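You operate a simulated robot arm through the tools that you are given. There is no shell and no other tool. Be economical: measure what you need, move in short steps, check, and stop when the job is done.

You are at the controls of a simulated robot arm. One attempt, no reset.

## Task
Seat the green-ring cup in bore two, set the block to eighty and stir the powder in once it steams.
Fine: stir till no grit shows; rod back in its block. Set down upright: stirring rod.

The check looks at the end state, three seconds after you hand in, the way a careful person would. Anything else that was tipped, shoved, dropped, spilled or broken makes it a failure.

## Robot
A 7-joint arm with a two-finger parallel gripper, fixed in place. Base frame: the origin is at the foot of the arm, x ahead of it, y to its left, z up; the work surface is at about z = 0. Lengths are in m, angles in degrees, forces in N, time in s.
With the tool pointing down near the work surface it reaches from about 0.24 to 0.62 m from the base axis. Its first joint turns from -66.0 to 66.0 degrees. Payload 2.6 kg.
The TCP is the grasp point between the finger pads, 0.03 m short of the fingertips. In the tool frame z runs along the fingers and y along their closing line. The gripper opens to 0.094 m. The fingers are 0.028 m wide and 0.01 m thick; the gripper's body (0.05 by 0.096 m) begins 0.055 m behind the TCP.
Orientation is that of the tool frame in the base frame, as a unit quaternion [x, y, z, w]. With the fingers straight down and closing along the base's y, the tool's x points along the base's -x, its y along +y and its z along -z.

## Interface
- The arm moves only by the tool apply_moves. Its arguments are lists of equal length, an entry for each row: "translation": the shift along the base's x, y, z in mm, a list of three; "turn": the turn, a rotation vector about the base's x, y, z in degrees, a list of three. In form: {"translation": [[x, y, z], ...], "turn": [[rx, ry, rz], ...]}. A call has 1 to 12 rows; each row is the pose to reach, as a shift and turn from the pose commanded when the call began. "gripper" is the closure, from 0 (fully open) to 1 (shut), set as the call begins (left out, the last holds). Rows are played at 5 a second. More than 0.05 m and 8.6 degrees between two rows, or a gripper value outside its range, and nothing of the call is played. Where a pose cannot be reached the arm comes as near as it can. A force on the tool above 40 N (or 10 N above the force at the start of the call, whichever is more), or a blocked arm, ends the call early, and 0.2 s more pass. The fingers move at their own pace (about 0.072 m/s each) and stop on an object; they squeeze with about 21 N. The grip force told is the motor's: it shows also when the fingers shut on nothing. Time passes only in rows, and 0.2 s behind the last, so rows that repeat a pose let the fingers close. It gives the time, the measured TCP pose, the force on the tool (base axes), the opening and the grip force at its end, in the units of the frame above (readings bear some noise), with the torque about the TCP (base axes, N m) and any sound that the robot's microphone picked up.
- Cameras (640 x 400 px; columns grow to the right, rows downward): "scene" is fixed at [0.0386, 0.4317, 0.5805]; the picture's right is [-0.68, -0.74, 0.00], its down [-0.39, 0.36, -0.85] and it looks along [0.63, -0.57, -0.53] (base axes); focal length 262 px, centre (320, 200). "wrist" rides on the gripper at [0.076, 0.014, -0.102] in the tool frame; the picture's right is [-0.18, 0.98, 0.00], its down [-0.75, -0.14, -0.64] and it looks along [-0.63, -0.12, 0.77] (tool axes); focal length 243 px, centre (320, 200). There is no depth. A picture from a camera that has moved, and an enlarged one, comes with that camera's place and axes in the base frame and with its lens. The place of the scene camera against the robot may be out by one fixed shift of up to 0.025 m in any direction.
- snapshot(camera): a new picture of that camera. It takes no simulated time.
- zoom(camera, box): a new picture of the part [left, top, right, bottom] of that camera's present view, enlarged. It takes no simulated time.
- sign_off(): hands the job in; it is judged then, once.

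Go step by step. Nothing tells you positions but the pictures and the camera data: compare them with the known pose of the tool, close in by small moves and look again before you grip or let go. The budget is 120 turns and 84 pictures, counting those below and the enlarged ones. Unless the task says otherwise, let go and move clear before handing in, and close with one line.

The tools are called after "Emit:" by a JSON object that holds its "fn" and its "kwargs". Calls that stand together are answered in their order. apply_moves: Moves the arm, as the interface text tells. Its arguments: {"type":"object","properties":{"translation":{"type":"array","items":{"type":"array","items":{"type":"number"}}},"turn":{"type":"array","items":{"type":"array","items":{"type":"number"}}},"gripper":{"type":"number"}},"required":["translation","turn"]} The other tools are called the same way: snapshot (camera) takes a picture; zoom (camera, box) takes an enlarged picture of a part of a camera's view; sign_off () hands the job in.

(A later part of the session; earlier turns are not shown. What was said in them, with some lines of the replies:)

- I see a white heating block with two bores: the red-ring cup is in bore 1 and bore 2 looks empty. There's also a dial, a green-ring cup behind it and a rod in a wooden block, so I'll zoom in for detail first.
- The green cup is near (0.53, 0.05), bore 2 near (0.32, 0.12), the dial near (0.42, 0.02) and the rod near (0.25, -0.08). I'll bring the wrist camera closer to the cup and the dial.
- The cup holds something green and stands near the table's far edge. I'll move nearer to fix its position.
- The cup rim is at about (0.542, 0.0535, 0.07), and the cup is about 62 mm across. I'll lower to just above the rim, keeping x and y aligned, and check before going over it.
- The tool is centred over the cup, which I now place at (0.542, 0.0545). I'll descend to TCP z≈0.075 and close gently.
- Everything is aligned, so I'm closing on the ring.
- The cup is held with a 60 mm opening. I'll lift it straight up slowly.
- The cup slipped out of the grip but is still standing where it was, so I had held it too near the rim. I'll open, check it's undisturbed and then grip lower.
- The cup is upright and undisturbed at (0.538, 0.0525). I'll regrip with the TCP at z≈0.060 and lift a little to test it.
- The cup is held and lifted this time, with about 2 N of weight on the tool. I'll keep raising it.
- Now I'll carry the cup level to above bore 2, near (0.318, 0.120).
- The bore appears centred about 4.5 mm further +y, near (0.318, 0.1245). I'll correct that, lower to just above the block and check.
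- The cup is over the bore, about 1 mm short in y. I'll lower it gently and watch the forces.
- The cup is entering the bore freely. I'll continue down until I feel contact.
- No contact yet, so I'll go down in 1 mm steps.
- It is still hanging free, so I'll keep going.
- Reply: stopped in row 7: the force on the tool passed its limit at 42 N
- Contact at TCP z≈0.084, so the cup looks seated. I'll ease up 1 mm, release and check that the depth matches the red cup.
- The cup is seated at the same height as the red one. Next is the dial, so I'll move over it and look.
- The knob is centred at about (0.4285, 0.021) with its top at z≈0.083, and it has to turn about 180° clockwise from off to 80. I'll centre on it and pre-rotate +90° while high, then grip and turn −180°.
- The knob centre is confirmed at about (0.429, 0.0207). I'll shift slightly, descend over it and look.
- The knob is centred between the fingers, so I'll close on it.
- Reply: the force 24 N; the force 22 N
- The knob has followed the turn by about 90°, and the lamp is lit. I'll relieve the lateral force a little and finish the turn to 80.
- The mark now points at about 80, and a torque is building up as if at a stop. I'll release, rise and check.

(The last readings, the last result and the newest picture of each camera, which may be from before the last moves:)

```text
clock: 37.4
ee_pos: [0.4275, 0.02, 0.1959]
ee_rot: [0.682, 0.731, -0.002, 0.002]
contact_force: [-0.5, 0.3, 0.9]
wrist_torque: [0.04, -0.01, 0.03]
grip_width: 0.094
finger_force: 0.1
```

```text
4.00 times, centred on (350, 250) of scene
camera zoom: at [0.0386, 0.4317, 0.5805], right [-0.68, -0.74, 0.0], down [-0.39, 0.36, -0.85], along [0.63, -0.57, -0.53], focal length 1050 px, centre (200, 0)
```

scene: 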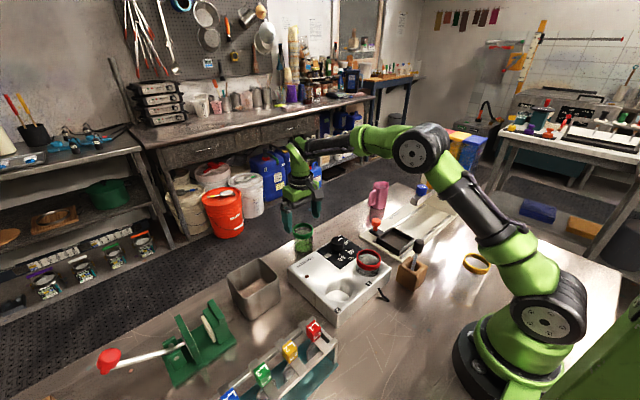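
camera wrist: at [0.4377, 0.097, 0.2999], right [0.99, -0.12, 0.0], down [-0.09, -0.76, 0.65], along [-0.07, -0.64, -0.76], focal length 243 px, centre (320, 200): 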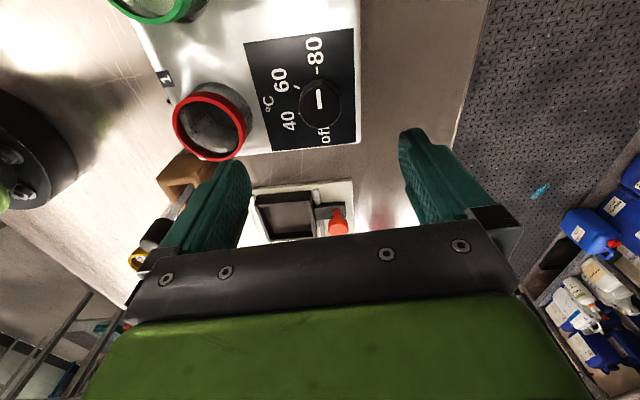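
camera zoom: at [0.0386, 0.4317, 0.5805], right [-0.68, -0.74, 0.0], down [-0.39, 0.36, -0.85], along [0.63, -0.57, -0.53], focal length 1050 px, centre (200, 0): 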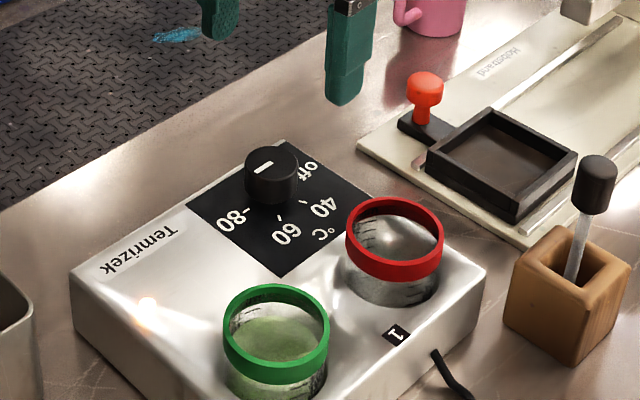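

The dial is on 80 and the lamp is lit. Now I'll go to the rod, which leans in its wooden block, and inspect it from above.

Emit:
{"fn": "apply_moves", "kwargs": {"translation": [[-20, -12, 20], [-50, -30, 45], [-85, -48, 55], [-120, -68, 55], [-145, -83, 55], [-157, -90, 55]], "turn": [[0, 0, 0], [0, 0, 0], [0, 0, 0], [0, 0, 0], [0, 0, 0], [0, 0, 0]]}}

Emit:
{"fn": "snapshot", "kwargs": {"camera": "wrist"}}

Emit:
{"fn": "zoom", "kwargs": {"camera": "scene", "box": [380, 220, 450, 300]}}

```text
clock: 38.8
ee_pos: [0.2696, -0.0676, 0.2492]
ee_rot: [0.682, 0.732, 0.0, 0.002]
contact_force: [-0.2, -0.5, -0.5]
wrist_torque: [-0.02, 0.02, 0.02]
grip_width: 0.0939
finger_force: 0.0
```

```text
42 pictures are left
camera wrist: at [0.2796, 0.0089, 0.3523], right [0.99, -0.12, 0.0], down [-0.09, -0.76, 0.65], along [-0.07, -0.64, -0.76], focal length 243 px, centre (320, 200)
```

wrist: 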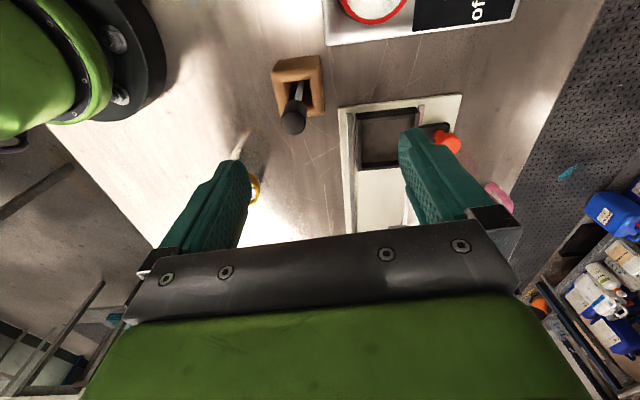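

```text
5.00 times, centred on (415, 260) of scene
camera zoom: at [0.0386, 0.4317, 0.5805], right [-0.68, -0.74, 0.0], down [-0.39, 0.36, -0.85], along [0.63, -0.57, -0.53], focal length 1312 px, centre (-155, -100)
```

zoom: 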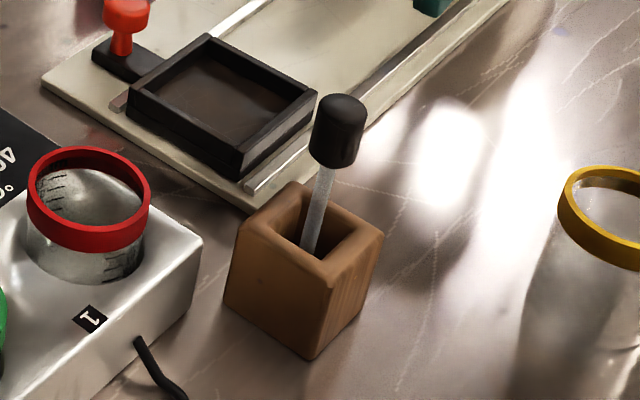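

Emit:
{"fn": "zoom", "kwargs": {"camera": "wrist", "box": [250, 40, 350, 150]}}

```text
3.64 times, centred on (300, 95) of wrist
camera zoom: at [0.2796, 0.0089, 0.3523], right [0.99, -0.12, 0.0], down [-0.09, -0.76, 0.65], along [-0.07, -0.64, -0.76], focal length 882 px, centre (393, 582)
```

zoom: 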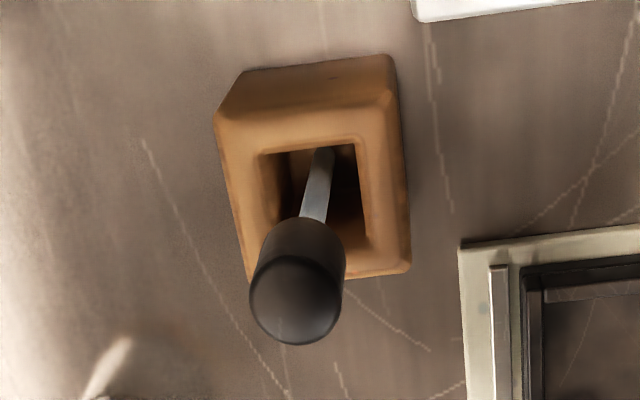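

The rod's black handle top is near (0.246, -0.077, 0.14), about 23 mm thick, leaning about 5° toward -y. I'll move above it with a matching tilt and look again.

Emit:
{"fn": "apply_moves", "kwargs": {"translation": [[-10, -4, -15], [-20, -8, -30], [-23.5, -9.5, -45]], "turn": [[2, 0, 0], [4, 0, 0], [5, 0, 0]]}}

Emit:
{"fn": "snapshot", "kwargs": {"camera": "wrist"}}

Emit:
{"fn": "zoom", "kwargs": {"camera": "scene", "box": [310, 200, 450, 300]}}

```text
clock: 39.6
ee_pos: [0.2489, -0.0772, 0.2026]
ee_rot: [0.682, 0.73, 0.031, -0.027]
contact_force: [-0.2, 0.0, -0.9]
wrist_torque: [0.0, 0.03, -0.01]
grip_width: 0.0941
finger_force: 0.1
```

```text
39 pictures are left
camera wrist: at [0.2584, -0.0092, 0.3135], right [0.99, -0.12, -0.01], down [-0.09, -0.81, 0.58], along [-0.07, -0.57, -0.82], focal length 243 px, centre (320, 200)
```

wrist: 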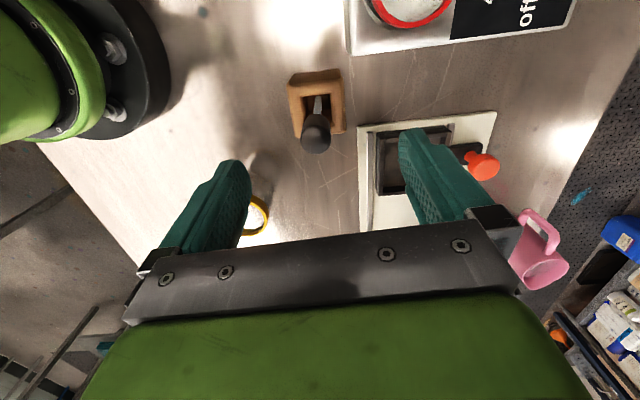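

```text
4.00 times, centred on (380, 250) of scene
camera zoom: at [0.0386, 0.4317, 0.5805], right [-0.68, -0.74, 0.0], down [-0.39, 0.36, -0.85], along [0.63, -0.57, -0.53], focal length 1050 px, centre (80, 0)
```

zoom: 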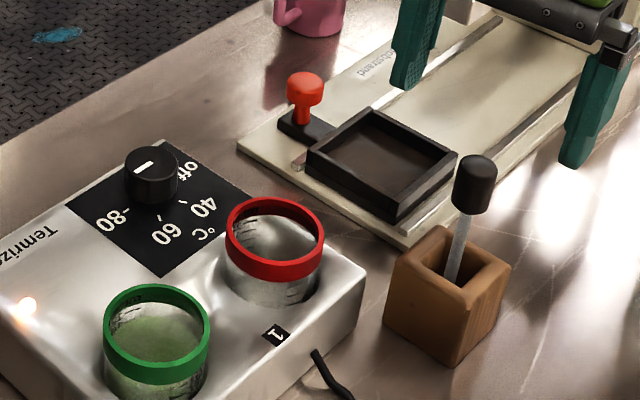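

The handle top is at (0.246, -0.0757, 0.139). I'll descend around the handle to TCP z≈0.12.

Emit:
{"fn": "apply_moves", "kwargs": {"translation": [[-1, 1, -25], [-2.5, 2, -50], [-2.5, 3, -75], [-2.5, 3, -82], [-2.5, 3, -82]], "turn": [[0, 0, 0], [0, 0, 0], [0, 0, 0], [0, 0, 0], [0, 0, 0]]}}

Emit:
{"fn": "snapshot", "kwargs": {"camera": "wrist"}}

Emit:
{"fn": "zoom", "kwargs": {"camera": "scene", "box": [360, 200, 460, 300]}}

```text
clock: 40.8
ee_pos: [0.2467, -0.0739, 0.1199]
ee_rot: [0.682, 0.73, 0.03, -0.028]
contact_force: [0.2, 0.4, -0.1]
wrist_torque: [-0.01, 0.0, 0.0]
grip_width: 0.0939
finger_force: 0.0
```

```text
37 pictures are left
camera wrist: at [0.256, -0.0063, 0.2304], right [0.99, -0.12, -0.01], down [-0.09, -0.81, 0.58], along [-0.07, -0.57, -0.82], focal length 243 px, centre (320, 200)
```

wrist: 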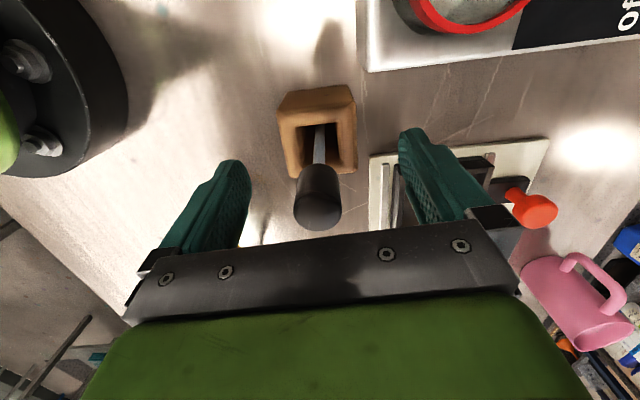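

```text
4.00 times, centred on (410, 250) of scene
camera zoom: at [0.0386, 0.4317, 0.5805], right [-0.68, -0.74, 0.0], down [-0.39, 0.36, -0.85], along [0.63, -0.57, -0.53], focal length 1050 px, centre (-40, 0)
```

zoom: 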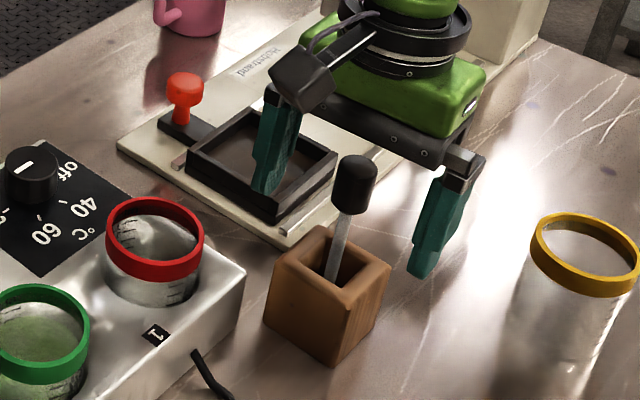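

The handle is centred between the fingers, so I'll close.

Emit:
{"fn": "apply_moves", "kwargs": {"translation": [[0, 0, 0], [0, 0, 0], [0, 0, 0], [0, 0, 0], [0, 0, 0], [0, 0, 0]], "turn": [[0, 0, 0], [0, 0, 0], [0, 0, 0], [0, 0, 0], [0, 0, 0], [0, 0, 0]], "gripper": 1}}

Emit:
{"fn": "zoom", "kwargs": {"camera": "scene", "box": [310, 200, 450, 300]}}

```text
clock: 42.2
ee_pos: [0.2457, -0.0735, 0.1197]
ee_rot: [0.682, 0.73, 0.03, -0.027]
contact_force: [-1.0, -0.4, -0.5]
wrist_torque: [0.01, -0.03, 0.02]
grip_width: 0.0221
finger_force: 20.7
```

```text
4.00 times, centred on (380, 250) of scene
camera zoom: at [0.0386, 0.4317, 0.5805], right [-0.68, -0.74, 0.0], down [-0.39, 0.36, -0.85], along [0.63, -0.57, -0.53], focal length 1050 px, centre (80, 0)
```

zoom: 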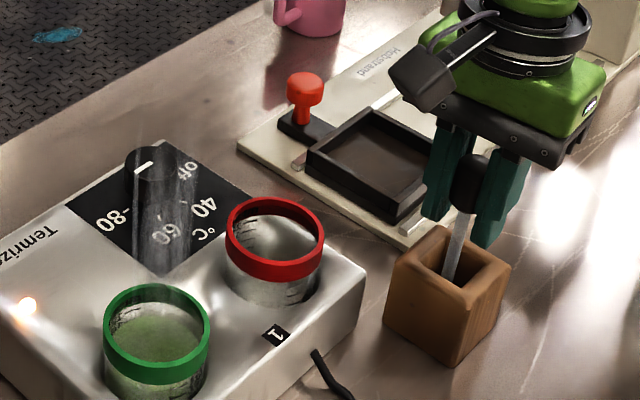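

The cup is steaming, and the rod is gripped (22 mm opening). I'll lift it out along its axis, then straighten it.

Emit:
{"fn": "apply_moves", "kwargs": {"translation": [[0, -0.5, 5], [0, -1.8, 20], [0, -3.6, 40], [0, -5.4, 60], [0, -7, 80], [0, -7, 100], [0, -7, 118], [0, -7, 122]], "turn": [[0, 0, 0], [0, 0, 0], [0, 0, 0], [0, 0, 0], [0, 0, 0], [-2, 0, 0], [-5, 0, 0], [-5, 0, 0]]}}

Emit:
{"fn": "snapshot", "kwargs": {"camera": "wrist"}}

Emit:
{"fn": "snapshot", "kwargs": {"camera": "scene"}}

```text
clock: 44.0
ee_pos: [0.244, -0.0808, 0.244]
ee_rot: [0.683, 0.731, -0.001, 0.003]
contact_force: [0.5, -0.3, -0.1]
wrist_torque: [0.02, -0.03, 0.01]
grip_width: 0.0218
finger_force: 20.5
```

```text
34 pictures are left
camera wrist: at [0.2547, -0.0042, 0.3469], right [0.99, -0.12, 0.0], down [-0.09, -0.76, 0.65], along [-0.07, -0.64, -0.76], focal length 243 px, centre (320, 200)
```

wrist: 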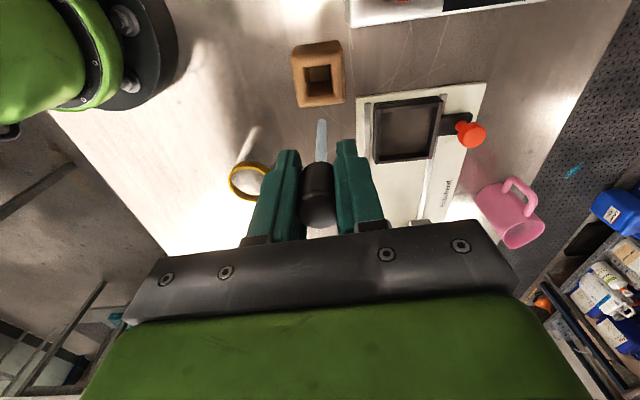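

```text
33 pictures are left
```

scene: 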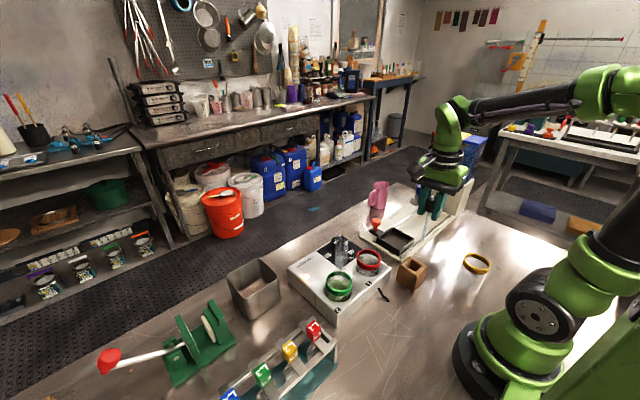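

Emit:
{"fn": "zoom", "kwargs": {"camera": "scene", "box": [320, 170, 480, 300]}}

Emit:
{"fn": "zoom", "kwargs": {"camera": "wrist", "box": [270, 30, 370, 240]}}

```text
3.08 times, centred on (400, 235) of scene
camera zoom: at [0.0386, 0.4317, 0.5805], right [-0.68, -0.74, 0.0], down [-0.39, 0.36, -0.85], along [0.63, -0.57, -0.53], focal length 808 px, centre (74, 92)
```

zoom: 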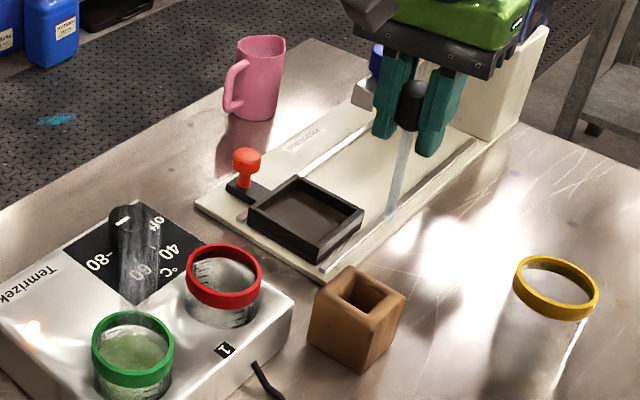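

```text
1.90 times, centred on (320, 135) of wrist
camera zoom: at [0.2547, -0.0042, 0.3469], right [0.99, -0.12, 0.0], down [-0.09, -0.76, 0.65], along [-0.07, -0.64, -0.76], focal length 462 px, centre (320, 324)
```

zoom: 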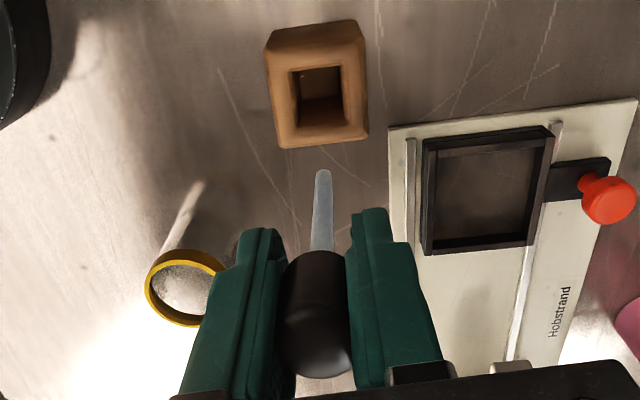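

The rod hangs vertical, with its tip about 0.095 m below the TCP. I'll carry it high over to the green cup.

Emit:
{"fn": "apply_moves", "kwargs": {"translation": [[7, 20, 0], [21, 60, 0], [35, 100, 0], [49, 140, 0], [63, 180, 0], [70, 200, 0], [73, 208, 0], [73, 208, 0]], "turn": [[0, 0, 0], [0, 0, 0], [0, 0, 0], [0, 0, 0], [0, 0, 0], [0, 0, 0], [0, 0, 0], [0, 0, 0]]}}

Emit:
{"fn": "snapshot", "kwargs": {"camera": "wrist"}}

Emit:
{"fn": "zoom", "kwargs": {"camera": "scene", "box": [290, 180, 420, 300]}}

```text
clock: 45.8
ee_pos: [0.3189, 0.1272, 0.2416]
ee_rot: [0.683, 0.73, -0.002, 0.002]
contact_force: [0.0, -0.3, -0.3]
wrist_torque: [-0.01, -0.01, -0.01]
grip_width: 0.0219
finger_force: 21.0
```

```text
30 pictures are left
camera wrist: at [0.329, 0.2044, 0.3463], right [0.99, -0.12, 0.0], down [-0.09, -0.76, 0.65], along [-0.07, -0.64, -0.76], focal length 243 px, centre (320, 200)
```

wrist: 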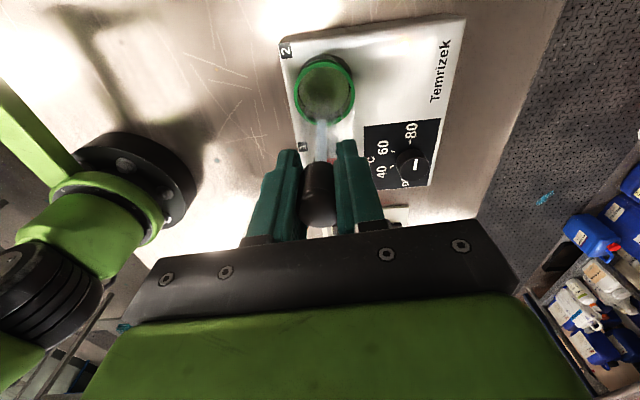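

```text
3.33 times, centred on (355, 240) of scene
camera zoom: at [0.0386, 0.4317, 0.5805], right [-0.68, -0.74, 0.0], down [-0.39, 0.36, -0.85], along [0.63, -0.57, -0.53], focal length 875 px, centre (203, 67)
```

zoom: 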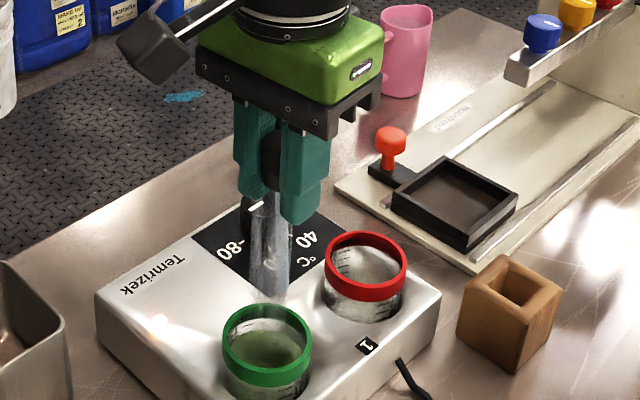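

Emit:
{"fn": "zoom", "kwargs": {"camera": "wrist", "box": [270, 30, 380, 160]}}

```text
3.08 times, centred on (325, 95) of wrist
camera zoom: at [0.329, 0.2044, 0.3463], right [0.99, -0.12, 0.0], down [-0.09, -0.76, 0.65], along [-0.07, -0.64, -0.76], focal length 746 px, centre (305, 523)
```

zoom: 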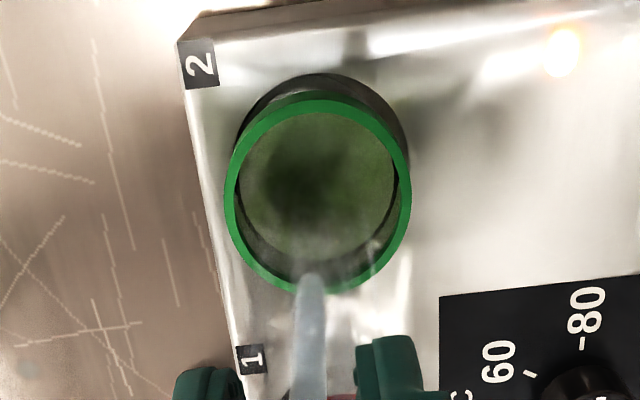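

The cup's centre is about 4 mm further in +x than the rod. I'll correct this and lower the rod into the cup.

Emit:
{"fn": "apply_moves", "kwargs": {"translation": [[3.5, 1, -15], [3.5, 1, -35], [3.5, 1, -55], [3.5, 1, -75], [3.5, 1, -85], [3.5, 1, -90]], "turn": [[0, 0, 0], [0, 0, 0], [0, 0, 0], [0, 0, 0], [0, 0, 0], [0, 0, 0]]}}

Emit:
{"fn": "zoom", "kwargs": {"camera": "wrist", "box": [220, 20, 420, 240]}}

Emit:
{"fn": "zoom", "kwargs": {"camera": "scene", "box": [300, 210, 400, 310]}}

```text
clock: 47.2
ee_pos: [0.3224, 0.1274, 0.1514]
ee_rot: [0.682, 0.731, -0.002, 0.002]
contact_force: [-0.2, 0.5, 0.0]
wrist_torque: [-0.01, 0.04, 0.0]
grip_width: 0.0218
finger_force: 21.3
```

```text
1.82 times, centred on (320, 130) of wrist
camera zoom: at [0.3322, 0.2037, 0.2561], right [0.99, -0.12, 0.0], down [-0.09, -0.76, 0.65], along [-0.07, -0.64, -0.76], focal length 441 px, centre (320, 327)
```

zoom: 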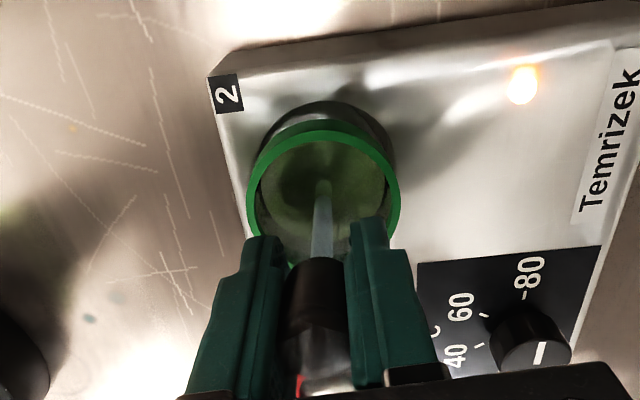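

```text
4.00 times, centred on (350, 260) of scene
camera zoom: at [0.0386, 0.4317, 0.5805], right [-0.68, -0.74, 0.0], down [-0.39, 0.36, -0.85], along [0.63, -0.57, -0.53], focal length 1050 px, centre (200, -40)
```

zoom: 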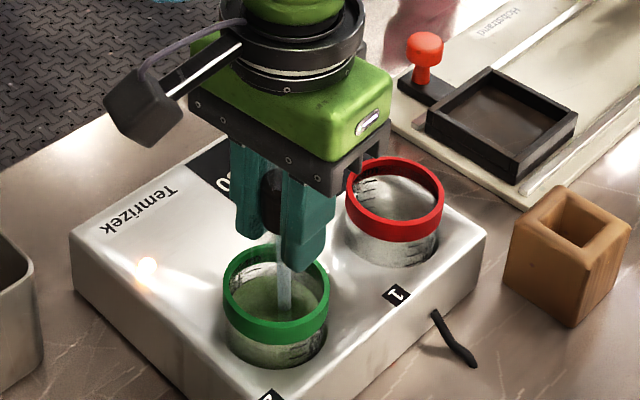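

The rod is inside the cup and centred. I'll lower it toward the bottom gently, watching the force.

Emit:
{"fn": "apply_moves", "kwargs": {"translation": [[0, 0, -3], [0, 0, -6], [0, 0, -9], [0, 0, -12], [0, 0, -15], [0, 0, -17], [0, 0, -17]], "turn": [[0, 0, 0], [0, 0, 0], [0, 0, 0], [0, 0, 0], [0, 0, 0], [0, 0, 0], [0, 0, 0]]}}

Emit:
{"fn": "zoom", "kwargs": {"camera": "scene", "box": [300, 220, 390, 310]}}

```text
clock: 48.8
ee_pos: [0.3214, 0.1278, 0.1344]
ee_rot: [0.682, 0.731, -0.002, 0.003]
contact_force: [0.0, 0.3, -0.2]
wrist_torque: [0.01, -0.03, -0.01]
grip_width: 0.0217
finger_force: 21.2
```

```text
4.44 times, centred on (345, 265) of scene
camera zoom: at [0.0386, 0.4317, 0.5805], right [-0.68, -0.74, 0.0], down [-0.39, 0.36, -0.85], along [0.63, -0.57, -0.53], focal length 1167 px, centre (209, -89)
```

zoom: 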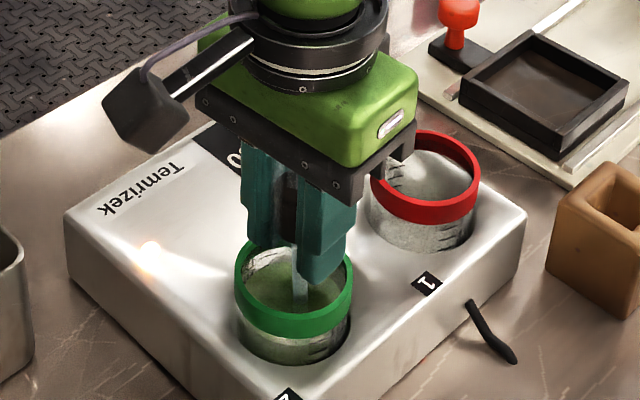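

The rod is in the liquid and touching nothing, so I'll stir in circles of 10 mm radius.

Emit:
{"fn": "apply_moves", "kwargs": {"translation": [[10, 0, 0], [5, 8.7, 0], [-5, 8.7, 0], [-10, 0, 0], [-5, -8.7, 0], [5, -8.7, 0], [10, 0, 0], [5, 8.7, 0], [-5, 8.7, 0], [-10, 0, 0], [-5, -8.7, 0], [0, 0, 0]], "turn": [[0, 0, 0], [0, 0, 0], [0, 0, 0], [0, 0, 0], [0, 0, 0], [0, 0, 0], [0, 0, 0], [0, 0, 0], [0, 0, 0], [0, 0, 0], [0, 0, 0], [0, 0, 0]]}}

Emit:
{"fn": "zoom", "kwargs": {"camera": "wrist", "box": [240, 40, 400, 220]}}

```text
clock: 51.4
ee_pos: [0.3239, 0.1284, 0.1357]
ee_rot: [0.683, 0.731, -0.001, 0.003]
contact_force: [-0.1, 0.0, -0.6]
wrist_torque: [-0.02, -0.01, 0.02]
grip_width: 0.0217
finger_force: 21.4
```

```text
2.22 times, centred on (320, 130) of wrist
camera zoom: at [0.3335, 0.2054, 0.2404], right [0.99, -0.12, 0.0], down [-0.09, -0.76, 0.65], along [-0.07, -0.64, -0.76], focal length 539 px, centre (320, 356)
```

zoom: 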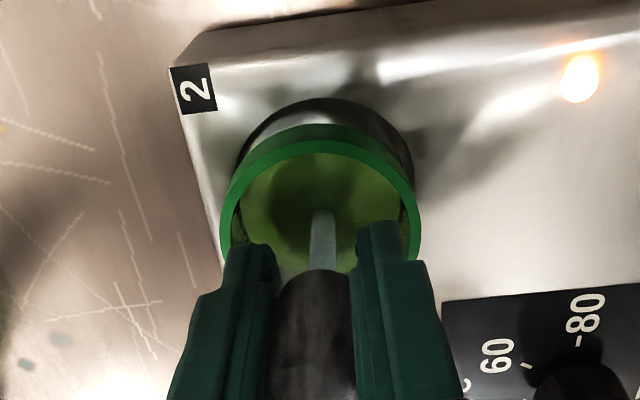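

The liquid is turning greener without any wall contact. I'll keep stirring, 4 mm deeper and slightly wider.

Emit:
{"fn": "apply_moves", "kwargs": {"translation": [[6, 0, -2], [12, 0, -4], [6, 10.4, -4], [-6, 10.4, -4], [-12, 0, -4], [-6, -10.4, -4], [6, -10.4, -4], [12, 0, -4], [6, 10.4, -4], [-6, 10.4, -4], [-12, 0, -4], [0, 0, -4]], "turn": [[0, 0, 0], [0, 0, 0], [0, 0, 0], [0, 0, 0], [0, 0, 0], [0, 0, 0], [0, 0, 0], [0, 0, 0], [0, 0, 0], [0, 0, 0], [0, 0, 0], [0, 0, 0]]}}

Emit:
{"fn": "apply_moves", "kwargs": {"translation": [[11, 0, 0], [5.5, 9.5, 0], [-5.5, 9.5, 0], [-11, 0, 0], [-5.5, -9.5, 0], [5.5, -9.5, 0], [11, 0, 0], [5.5, 9.5, 0], [-5.5, 9.5, 0], [-11, 0, 0], [-5.5, -9.5, 0], [0, 0, 0]], "turn": [[0, 0, 0], [0, 0, 0], [0, 0, 0], [0, 0, 0], [0, 0, 0], [0, 0, 0], [0, 0, 0], [0, 0, 0], [0, 0, 0], [0, 0, 0], [0, 0, 0], [0, 0, 0]]}}

Emit:
{"fn": "apply_moves", "kwargs": {"translation": [[6, 0, 0], [3, 5.2, 0], [-3, 5.2, 0], [-6, 0, 0], [-3, -5.2, 0], [3, -5.2, 0], [12, 0, 0], [6, 10.4, 0], [-6, 10.4, 0], [-12, 0, 0], [-6, -10.4, 0], [0, 0, 0]], "turn": [[0, 0, 0], [0, 0, 0], [0, 0, 0], [0, 0, 0], [0, 0, 0], [0, 0, 0], [0, 0, 0], [0, 0, 0], [0, 0, 0], [0, 0, 0], [0, 0, 0], [0, 0, 0]]}}

Emit:
{"fn": "zoom", "kwargs": {"camera": "wrist", "box": [260, 60, 380, 160]}}

Emit:
{"fn": "zoom", "kwargs": {"camera": "scene", "box": [320, 250, 370, 310]}}

```text
clock: 54.0
ee_pos: [0.3216, 0.1258, 0.1306]
ee_rot: [0.682, 0.731, -0.001, 0.001]
contact_force: [-0.2, -0.6, 0.1]
wrist_torque: [0.01, 0.03, 0.0]
grip_width: 0.0217
finger_force: 21.1
```

```text
clock: 56.6
ee_pos: [0.3223, 0.1282, 0.1324]
ee_rot: [0.683, 0.731, -0.003, 0.002]
contact_force: [-0.1, -0.5, -0.6]
wrist_torque: [-0.02, -0.02, -0.01]
grip_width: 0.0216
finger_force: 20.9
```

```text
clock: 59.2
ee_pos: [0.3228, 0.1265, 0.1339]
ee_rot: [0.682, 0.731, -0.002, 0.003]
contact_force: [1.0, 0.3, -0.3]
wrist_torque: [0.0, -0.01, 0.01]
grip_width: 0.0216
finger_force: 20.6
```

```text
4.00 times, centred on (320, 110) of wrist
camera zoom: at [0.3328, 0.2039, 0.2363], right [0.99, -0.12, 0.0], down [-0.09, -0.76, 0.65], along [-0.07, -0.64, -0.76], focal length 970 px, centre (320, 560)
```

zoom: 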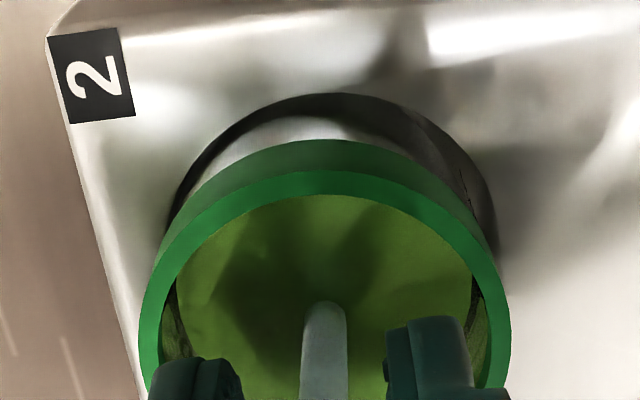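

```text
6.67 times, centred on (345, 280) of scene
camera zoom: at [0.0386, 0.4317, 0.5805], right [-0.68, -0.74, 0.0], down [-0.39, 0.36, -0.85], along [0.63, -0.57, -0.53], focal length 1750 px, centre (153, -333)
```

zoom: 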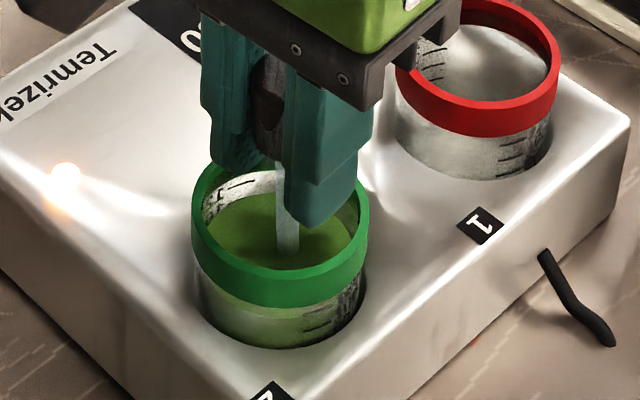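

The liquid looks uniform green, but I'll do a few more rounds to be sure no grit is left.

Emit:
{"fn": "apply_moves", "kwargs": {"translation": [[11, 0, 0], [5.5, 9.5, 0], [-5.5, 9.5, 0], [-11, 0, 0], [-5.5, -9.5, 0], [5.5, -9.5, 0], [11, 0, 0], [5.5, 9.5, 0], [-5.5, 9.5, 0], [-11, 0, 0], [-5.5, -9.5, 0], [0, 0, 0]], "turn": [[0, 0, 0], [0, 0, 0], [0, 0, 0], [0, 0, 0], [0, 0, 0], [0, 0, 0], [0, 0, 0], [0, 0, 0], [0, 0, 0], [0, 0, 0], [0, 0, 0], [0, 0, 0]]}}

Emit:
{"fn": "apply_moves", "kwargs": {"translation": [[11, 0, 0], [5.5, 9.5, 0], [-5.5, 9.5, 0], [-11, 0, 0], [-5.5, -9.5, 0], [5.5, -9.5, 0], [11, 0, 0], [5.5, 9.5, 0], [-5.5, 9.5, 0], [-11, 0, 0], [-5.5, -9.5, 0], [0, 0, 0]], "turn": [[0, 0, 0], [0, 0, 0], [0, 0, 0], [0, 0, 0], [0, 0, 0], [0, 0, 0], [0, 0, 0], [0, 0, 0], [0, 0, 0], [0, 0, 0], [0, 0, 0], [0, 0, 0]]}}

Emit:
{"fn": "apply_moves", "kwargs": {"translation": [[0, 0, 20], [0, 0, 50], [0, 0, 80], [0, 0, 105], [0, 0, 112], [0, 0, 112]], "turn": [[0, 0, 0], [0, 0, 0], [0, 0, 0], [0, 0, 0], [0, 0, 0], [0, 0, 0]]}}

Emit:
{"fn": "zoom", "kwargs": {"camera": "wrist", "box": [270, 30, 380, 160]}}

Emit:
{"fn": "zoom", "kwargs": {"camera": "scene", "box": [310, 200, 400, 310]}}

```text
clock: 61.8
ee_pos: [0.3229, 0.1272, 0.1328]
ee_rot: [0.682, 0.731, -0.002, 0.001]
contact_force: [0.0, 0.3, 0.3]
wrist_torque: [-0.03, 0.01, 0.0]
grip_width: 0.0218
finger_force: 21.1
```

```text
clock: 64.4
ee_pos: [0.3235, 0.1273, 0.1318]
ee_rot: [0.683, 0.731, -0.001, 0.003]
contact_force: [1.0, -0.1, -0.6]
wrist_torque: [0.03, -0.02, 0.01]
grip_width: 0.0216
finger_force: 21.2
```

```text
clock: 65.8
ee_pos: [0.3238, 0.1261, 0.2425]
ee_rot: [0.683, 0.731, -0.001, 0.003]
contact_force: [-0.2, -0.1, 0.0]
wrist_torque: [0.0, 0.0, 0.02]
grip_width: 0.0219
finger_force: 20.9
```

```text
3.08 times, centred on (325, 95) of wrist
camera zoom: at [0.3325, 0.2035, 0.3468], right [0.99, -0.12, 0.0], down [-0.09, -0.76, 0.65], along [-0.07, -0.64, -0.76], focal length 746 px, centre (305, 523)
```

zoom: 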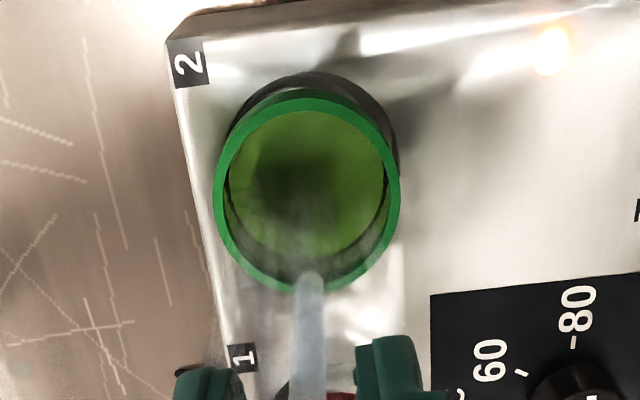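

```text
3.64 times, centred on (355, 255) of scene
camera zoom: at [0.0386, 0.4317, 0.5805], right [-0.68, -0.74, 0.0], down [-0.39, 0.36, -0.85], along [0.63, -0.57, -0.53], focal length 954 px, centre (193, 0)
```

zoom: 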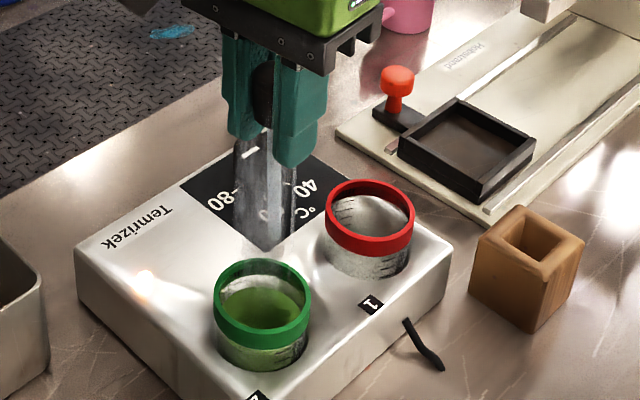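

Emit:
{"fn": "zoom", "kwargs": {"camera": "wrist", "box": [295, 55, 345, 120]}}

Emit:
{"fn": "zoom", "kwargs": {"camera": "scene", "box": [335, 265, 375, 305]}}

```text
6.15 times, centred on (320, 88) of wrist
camera zoom: at [0.3325, 0.2035, 0.3468], right [0.99, -0.12, 0.0], down [-0.09, -0.76, 0.65], along [-0.07, -0.64, -0.76], focal length 1493 px, centre (320, 892)
```

zoom: 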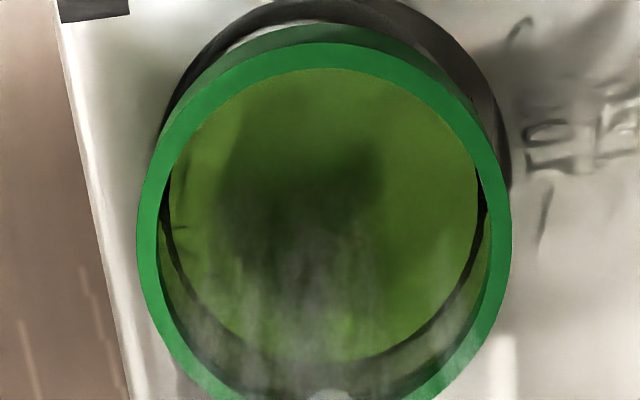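

```text
10.00 times, centred on (355, 285) of scene
camera zoom: at [0.0386, 0.4317, 0.5805], right [-0.68, -0.74, 0.0], down [-0.39, 0.36, -0.85], along [0.63, -0.57, -0.53], focal length 2625 px, centre (-30, -650)
```

zoom: 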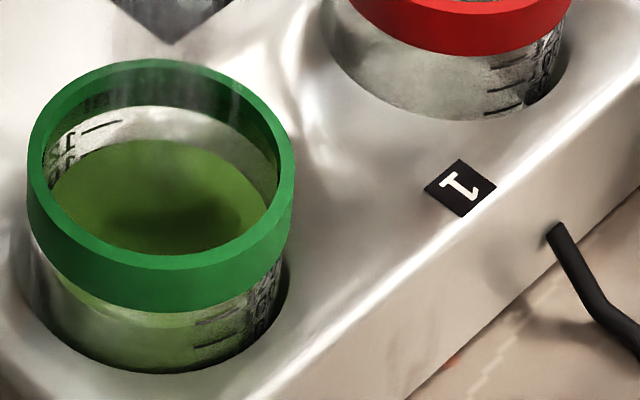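

The liquid is smooth green with no grit and is steaming. I'll take the rod back along the reverse path to above its block.

Emit:
{"fn": "apply_moves", "kwargs": {"translation": [[-4, -10, -1], [-15, -40, -1], [-29, -80, -1], [-44, -120, -1], [-59, -160, -1], [-70, -192, -1], [-76.5, -209, -1], [-76.5, -209, -1]], "turn": [[0, 0, 0], [0, 0, 0], [0, 0, 0], [0, 0, 0], [0, 0, 0], [0, 0, 0], [0, 0, 0], [0, 0, 0]]}}

Emit:
{"fn": "apply_moves", "kwargs": {"translation": [[0, 0, -4], [0, 0, -22], [0, 0, -32], [0, 0, -42], [0, 0, -42]], "turn": [[0, 0, 0], [3, 0, 0], [5, 0, 0], [5, 0, 0], [5, 0, 0]]}}

Emit:
{"fn": "zoom", "kwargs": {"camera": "wrist", "box": [240, 40, 400, 240]}}

Emit:
{"fn": "zoom", "kwargs": {"camera": "scene", "box": [360, 190, 470, 300]}}

```text
clock: 67.6
ee_pos: [0.2464, -0.0817, 0.242]
ee_rot: [0.683, 0.731, -0.001, 0.002]
contact_force: [0.2, -0.1, -0.6]
wrist_torque: [0.01, 0.0, 0.01]
grip_width: 0.0218
finger_force: 20.9
```

```text
clock: 68.8
ee_pos: [0.2459, -0.0801, 0.1997]
ee_rot: [0.682, 0.73, 0.031, -0.027]
contact_force: [-0.1, 1.2, 0.7]
wrist_torque: [0.0, 0.0, 0.02]
grip_width: 0.0219
finger_force: 20.9
```

```text
2.00 times, centred on (320, 140) of wrist
camera zoom: at [0.2562, -0.013, 0.3107], right [0.99, -0.12, -0.01], down [-0.09, -0.81, 0.58], along [-0.07, -0.57, -0.82], focal length 485 px, centre (320, 320)
```

zoom: 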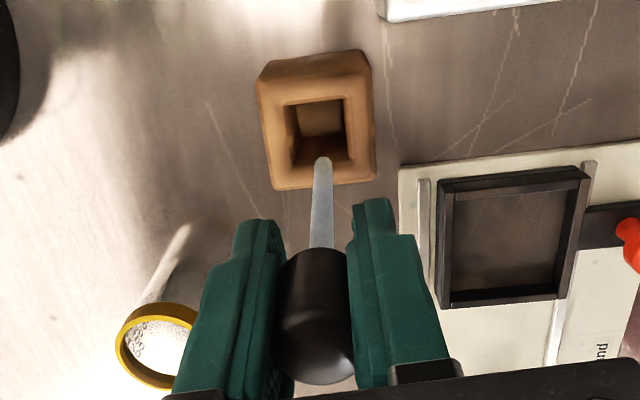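

```text
3.64 times, centred on (415, 245) of scene
camera zoom: at [0.0386, 0.4317, 0.5805], right [-0.68, -0.74, 0.0], down [-0.39, 0.36, -0.85], along [0.63, -0.57, -0.53], focal length 954 px, centre (-26, 36)
```

zoom: 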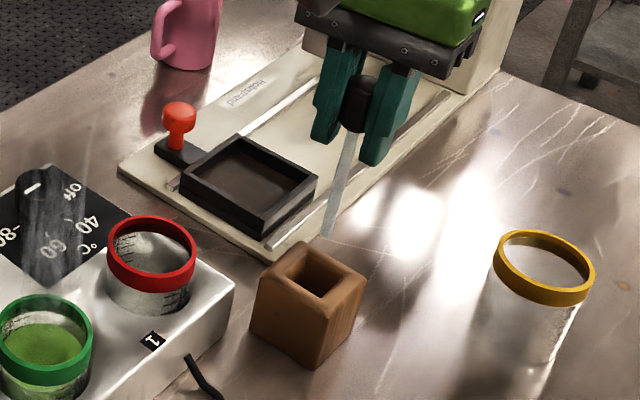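

I'll lower along the rod's axis halfway first and check the entry.

Emit:
{"fn": "apply_moves", "kwargs": {"translation": [[0, 1.3, -15], [0, 2.6, -30], [0, 3.9, -45], [0, 3.9, -45]], "turn": [[0, 0, 0], [0, 0, 0], [0, 0, 0], [0, 0, 0]]}}

Emit:
{"fn": "zoom", "kwargs": {"camera": "wrist", "box": [240, 40, 400, 240]}}

Emit:
{"fn": "zoom", "kwargs": {"camera": "scene", "box": [370, 210, 450, 300]}}

```text
clock: 69.8
ee_pos: [0.2455, -0.0768, 0.1565]
ee_rot: [0.682, 0.73, 0.03, -0.028]
contact_force: [-0.6, 0.1, -0.2]
wrist_torque: [-0.01, 0.02, 0.01]
grip_width: 0.0218
finger_force: 21.5
```

```text
2.00 times, centred on (320, 140) of wrist
camera zoom: at [0.256, -0.0092, 0.2677], right [0.99, -0.12, -0.01], down [-0.09, -0.81, 0.58], along [-0.07, -0.57, -0.82], focal length 485 px, centre (320, 320)
```

zoom: 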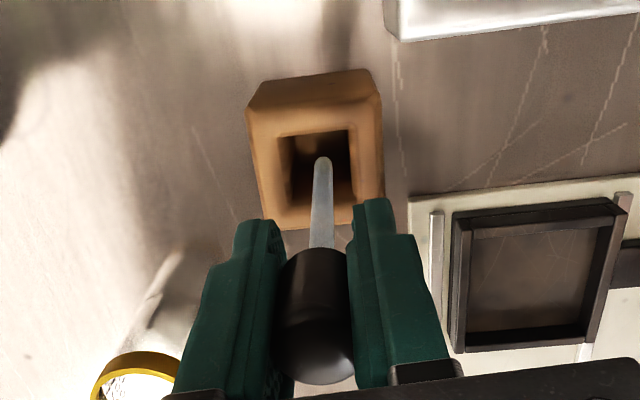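

```text
4.44 times, centred on (410, 255) of scene
camera zoom: at [0.0386, 0.4317, 0.5805], right [-0.68, -0.74, 0.0], down [-0.39, 0.36, -0.85], along [0.63, -0.57, -0.53], focal length 1167 px, centre (-80, -44)
```

zoom: 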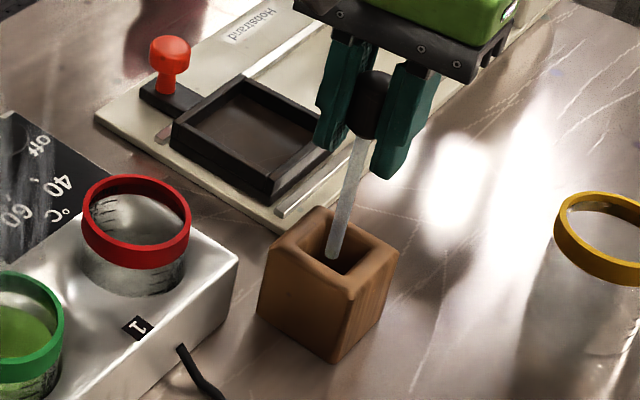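

The tip is over the hole. I'll go down the remaining distance slowly.

Emit:
{"fn": "apply_moves", "kwargs": {"translation": [[0, 0.5, -6], [0, 1, -12], [0, 1.6, -18], [0, 2.1, -24], [0, 2.6, -29], [0, 2.9, -32], [0, 3, -33], [0, 3.1, -34], [0, 3.1, -34]], "turn": [[0, 0, 0], [0, 0, 0], [0, 0, 0], [0, 0, 0], [0, 0, 0], [0, 0, 0], [0, 0, 0], [0, 0, 0], [0, 0, 0]]}}

Emit:
{"fn": "zoom", "kwargs": {"camera": "scene", "box": [370, 210, 450, 300]}}

```text
clock: 71.8
ee_pos: [0.2451, -0.0759, 0.1225]
ee_rot: [0.682, 0.73, 0.03, -0.027]
contact_force: [0.3, 0.0, -0.1]
wrist_torque: [-0.01, 0.01, -0.01]
grip_width: 0.0217
finger_force: 20.6
```

```text
4.44 times, centred on (410, 255) of scene
camera zoom: at [0.0386, 0.4317, 0.5805], right [-0.68, -0.74, 0.0], down [-0.39, 0.36, -0.85], along [0.63, -0.57, -0.53], focal length 1167 px, centre (-80, -44)
```

zoom: 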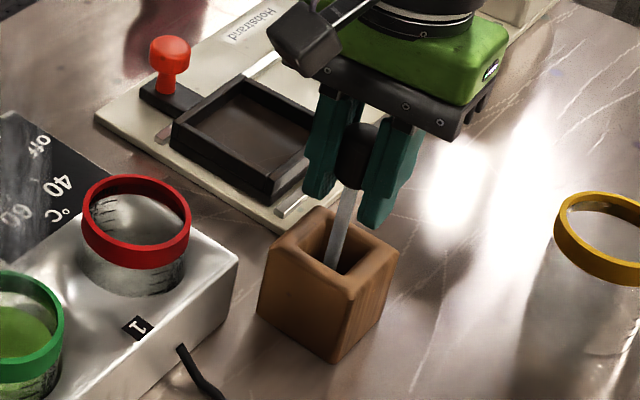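

The rod is back in the hole at nearly its original height, so I'll lower the last bit until I feel contact.

Emit:
{"fn": "apply_moves", "kwargs": {"translation": [[0, 0, -1], [0, 0, -2], [0, 0, -2]], "turn": [[0, 0, 0], [0, 0, 0], [0, 0, 0]]}}

```text
clock: 72.6
ee_pos: [0.2449, -0.0753, 0.1212]
ee_rot: [0.682, 0.73, 0.03, -0.028]
contact_force: [-0.5, -0.5, 0.1]
wrist_torque: [-0.01, 0.0, 0.04]
grip_width: 0.0218
finger_force: 20.3
```

Emit:
{"fn": "apply_moves", "kwargs": {"translation": [[0, 0, -1], [0, 0, -2], [0, 0, -2]], "turn": [[0, 0, 0], [0, 0, 0], [0, 0, 0]]}}

```text
clock: 73.4
ee_pos: [0.2462, -0.0747, 0.1182]
ee_rot: [0.682, 0.73, 0.032, -0.027]
contact_force: [-0.7, -1.9, 14.5]
wrist_torque: [-0.11, 0.07, -0.03]
grip_width: 0.0217
finger_force: 21.4
```

There is contact: 14 N upward, so the rod is on the block's floor. I'll ease up 1 mm, open and rise straight along the tilt.

Emit:
{"fn": "apply_moves", "kwargs": {"translation": [[0, 0, 1], [0, 0, 1]], "turn": [[0, 0, 0], [0, 0, 0]]}}

Emit:
{"fn": "apply_moves", "kwargs": {"translation": [[0, 0, 0], [0, 0, 0], [0, 0, 0], [0, 0, 0], [0, -1, 15], [0, -3, 40], [0, -6, 75], [0, -9, 110]], "turn": [[0, 0, 0], [0, 0, 0], [0, 0, 0], [0, 0, 0], [0, 0, 0], [0, 0, 0], [0, 0, 0], [0, 0, 0]], "gripper": 0}}

Emit:
{"fn": "snapshot", "kwargs": {"camera": "scene"}}

Emit:
{"fn": "zoom", "kwargs": {"camera": "scene", "box": [300, 210, 450, 310]}}

```text
clock: 74.0
ee_pos: [0.2458, -0.0747, 0.1181]
ee_rot: [0.682, 0.73, 0.031, -0.029]
contact_force: [0.2, 0.0, 0.3]
wrist_torque: [-0.07, -0.06, -0.02]
grip_width: 0.0215
finger_force: 21.1
```

```text
clock: 75.8
ee_pos: [0.2443, -0.085, 0.23]
ee_rot: [0.681, 0.731, 0.029, -0.028]
contact_force: [0.7, -0.1, -0.5]
wrist_torque: [-0.01, -0.05, -0.02]
grip_width: 0.0939
finger_force: 0.1
```

```text
12 pictures are left
```

scene: 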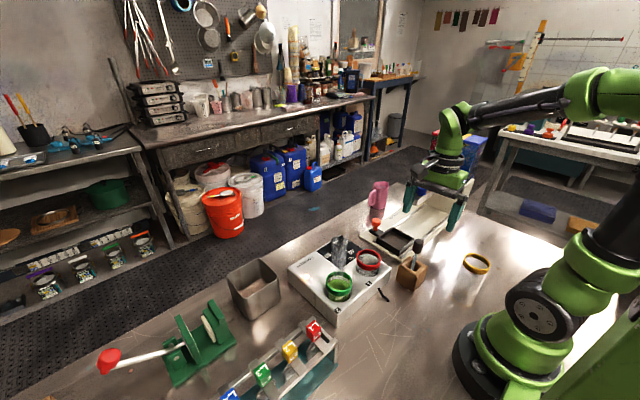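

```text
4.00 times, centred on (375, 260) of scene
camera zoom: at [0.0386, 0.4317, 0.5805], right [-0.68, -0.74, 0.0], down [-0.39, 0.36, -0.85], along [0.63, -0.57, -0.53], focal length 1050 px, centre (100, -40)
```

zoom: 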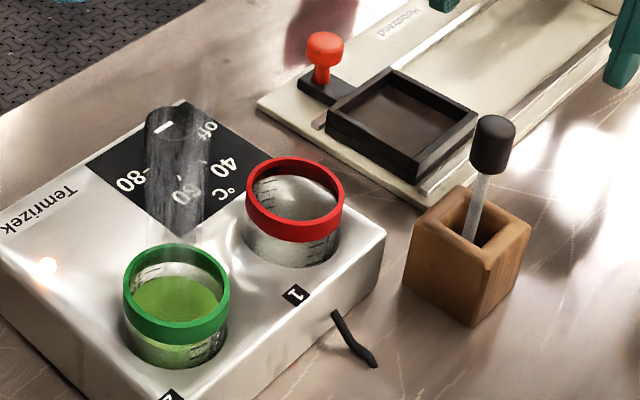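

The rod stands in its block, and the green cup is steaming and smooth. One last check of the dial mark before handing in.

Emit:
{"fn": "zoom", "kwargs": {"camera": "scene", "box": [320, 230, 365, 270]}}

Emit:
{"fn": "zoom", "kwargs": {"camera": "scene", "box": [330, 260, 380, 310]}}

```text
10.00 times, centred on (342, 250) of scene
camera zoom: at [0.0386, 0.4317, 0.5805], right [-0.68, -0.74, 0.0], down [-0.39, 0.36, -0.85], along [0.63, -0.57, -0.53], focal length 2625 px, centre (95, -300)
```

zoom: 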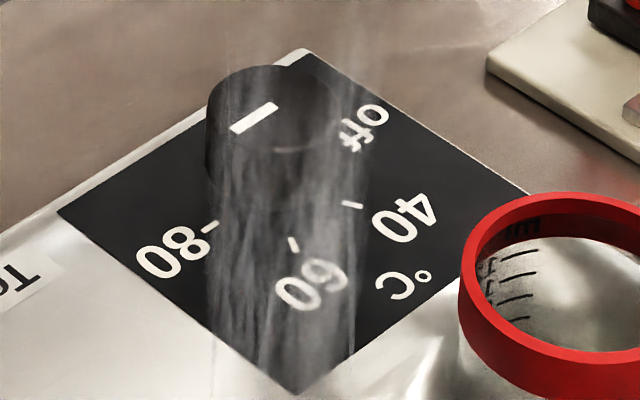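

```text
8.00 times, centred on (355, 285) of scene
camera zoom: at [0.0386, 0.4317, 0.5805], right [-0.68, -0.74, 0.0], down [-0.39, 0.36, -0.85], along [0.63, -0.57, -0.53], focal length 2100 px, centre (40, -480)
```

zoom: 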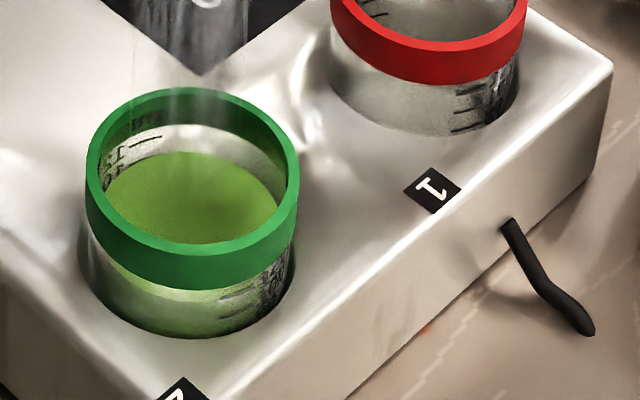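

The mark lines up with 80. I'll take one tighter look at the liquid for grit.

Emit:
{"fn": "zoom", "kwargs": {"camera": "scene", "box": [340, 275, 370, 300]}}

```text
16.00 times, centred on (355, 288) of scene
camera zoom: at [0.0386, 0.4317, 0.5805], right [-0.68, -0.74, 0.0], down [-0.39, 0.36, -0.85], along [0.63, -0.57, -0.53], focal length 4200 px, centre (-240, -1200)
```

zoom: 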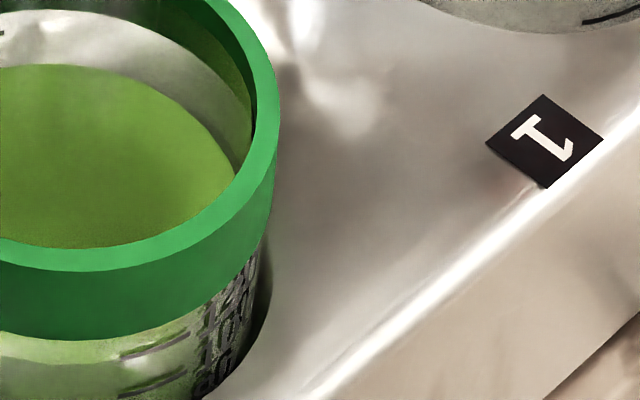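

The liquid is uniform with no grit showing. The gripper is open and clear, so I'm handing in.

Emit:
{"fn": "sign_off", "kwargs": {}}

```text
The job is handed in.
```

The green-ring cup is seated in bore two, the block is set to 80, and the powder is stirred in after steaming with no grit showing. The rod is back in its block, standing with its usual slight lean. On the first try the cup slipped from the gripper as I began to lift, but it stayed upright where it was.
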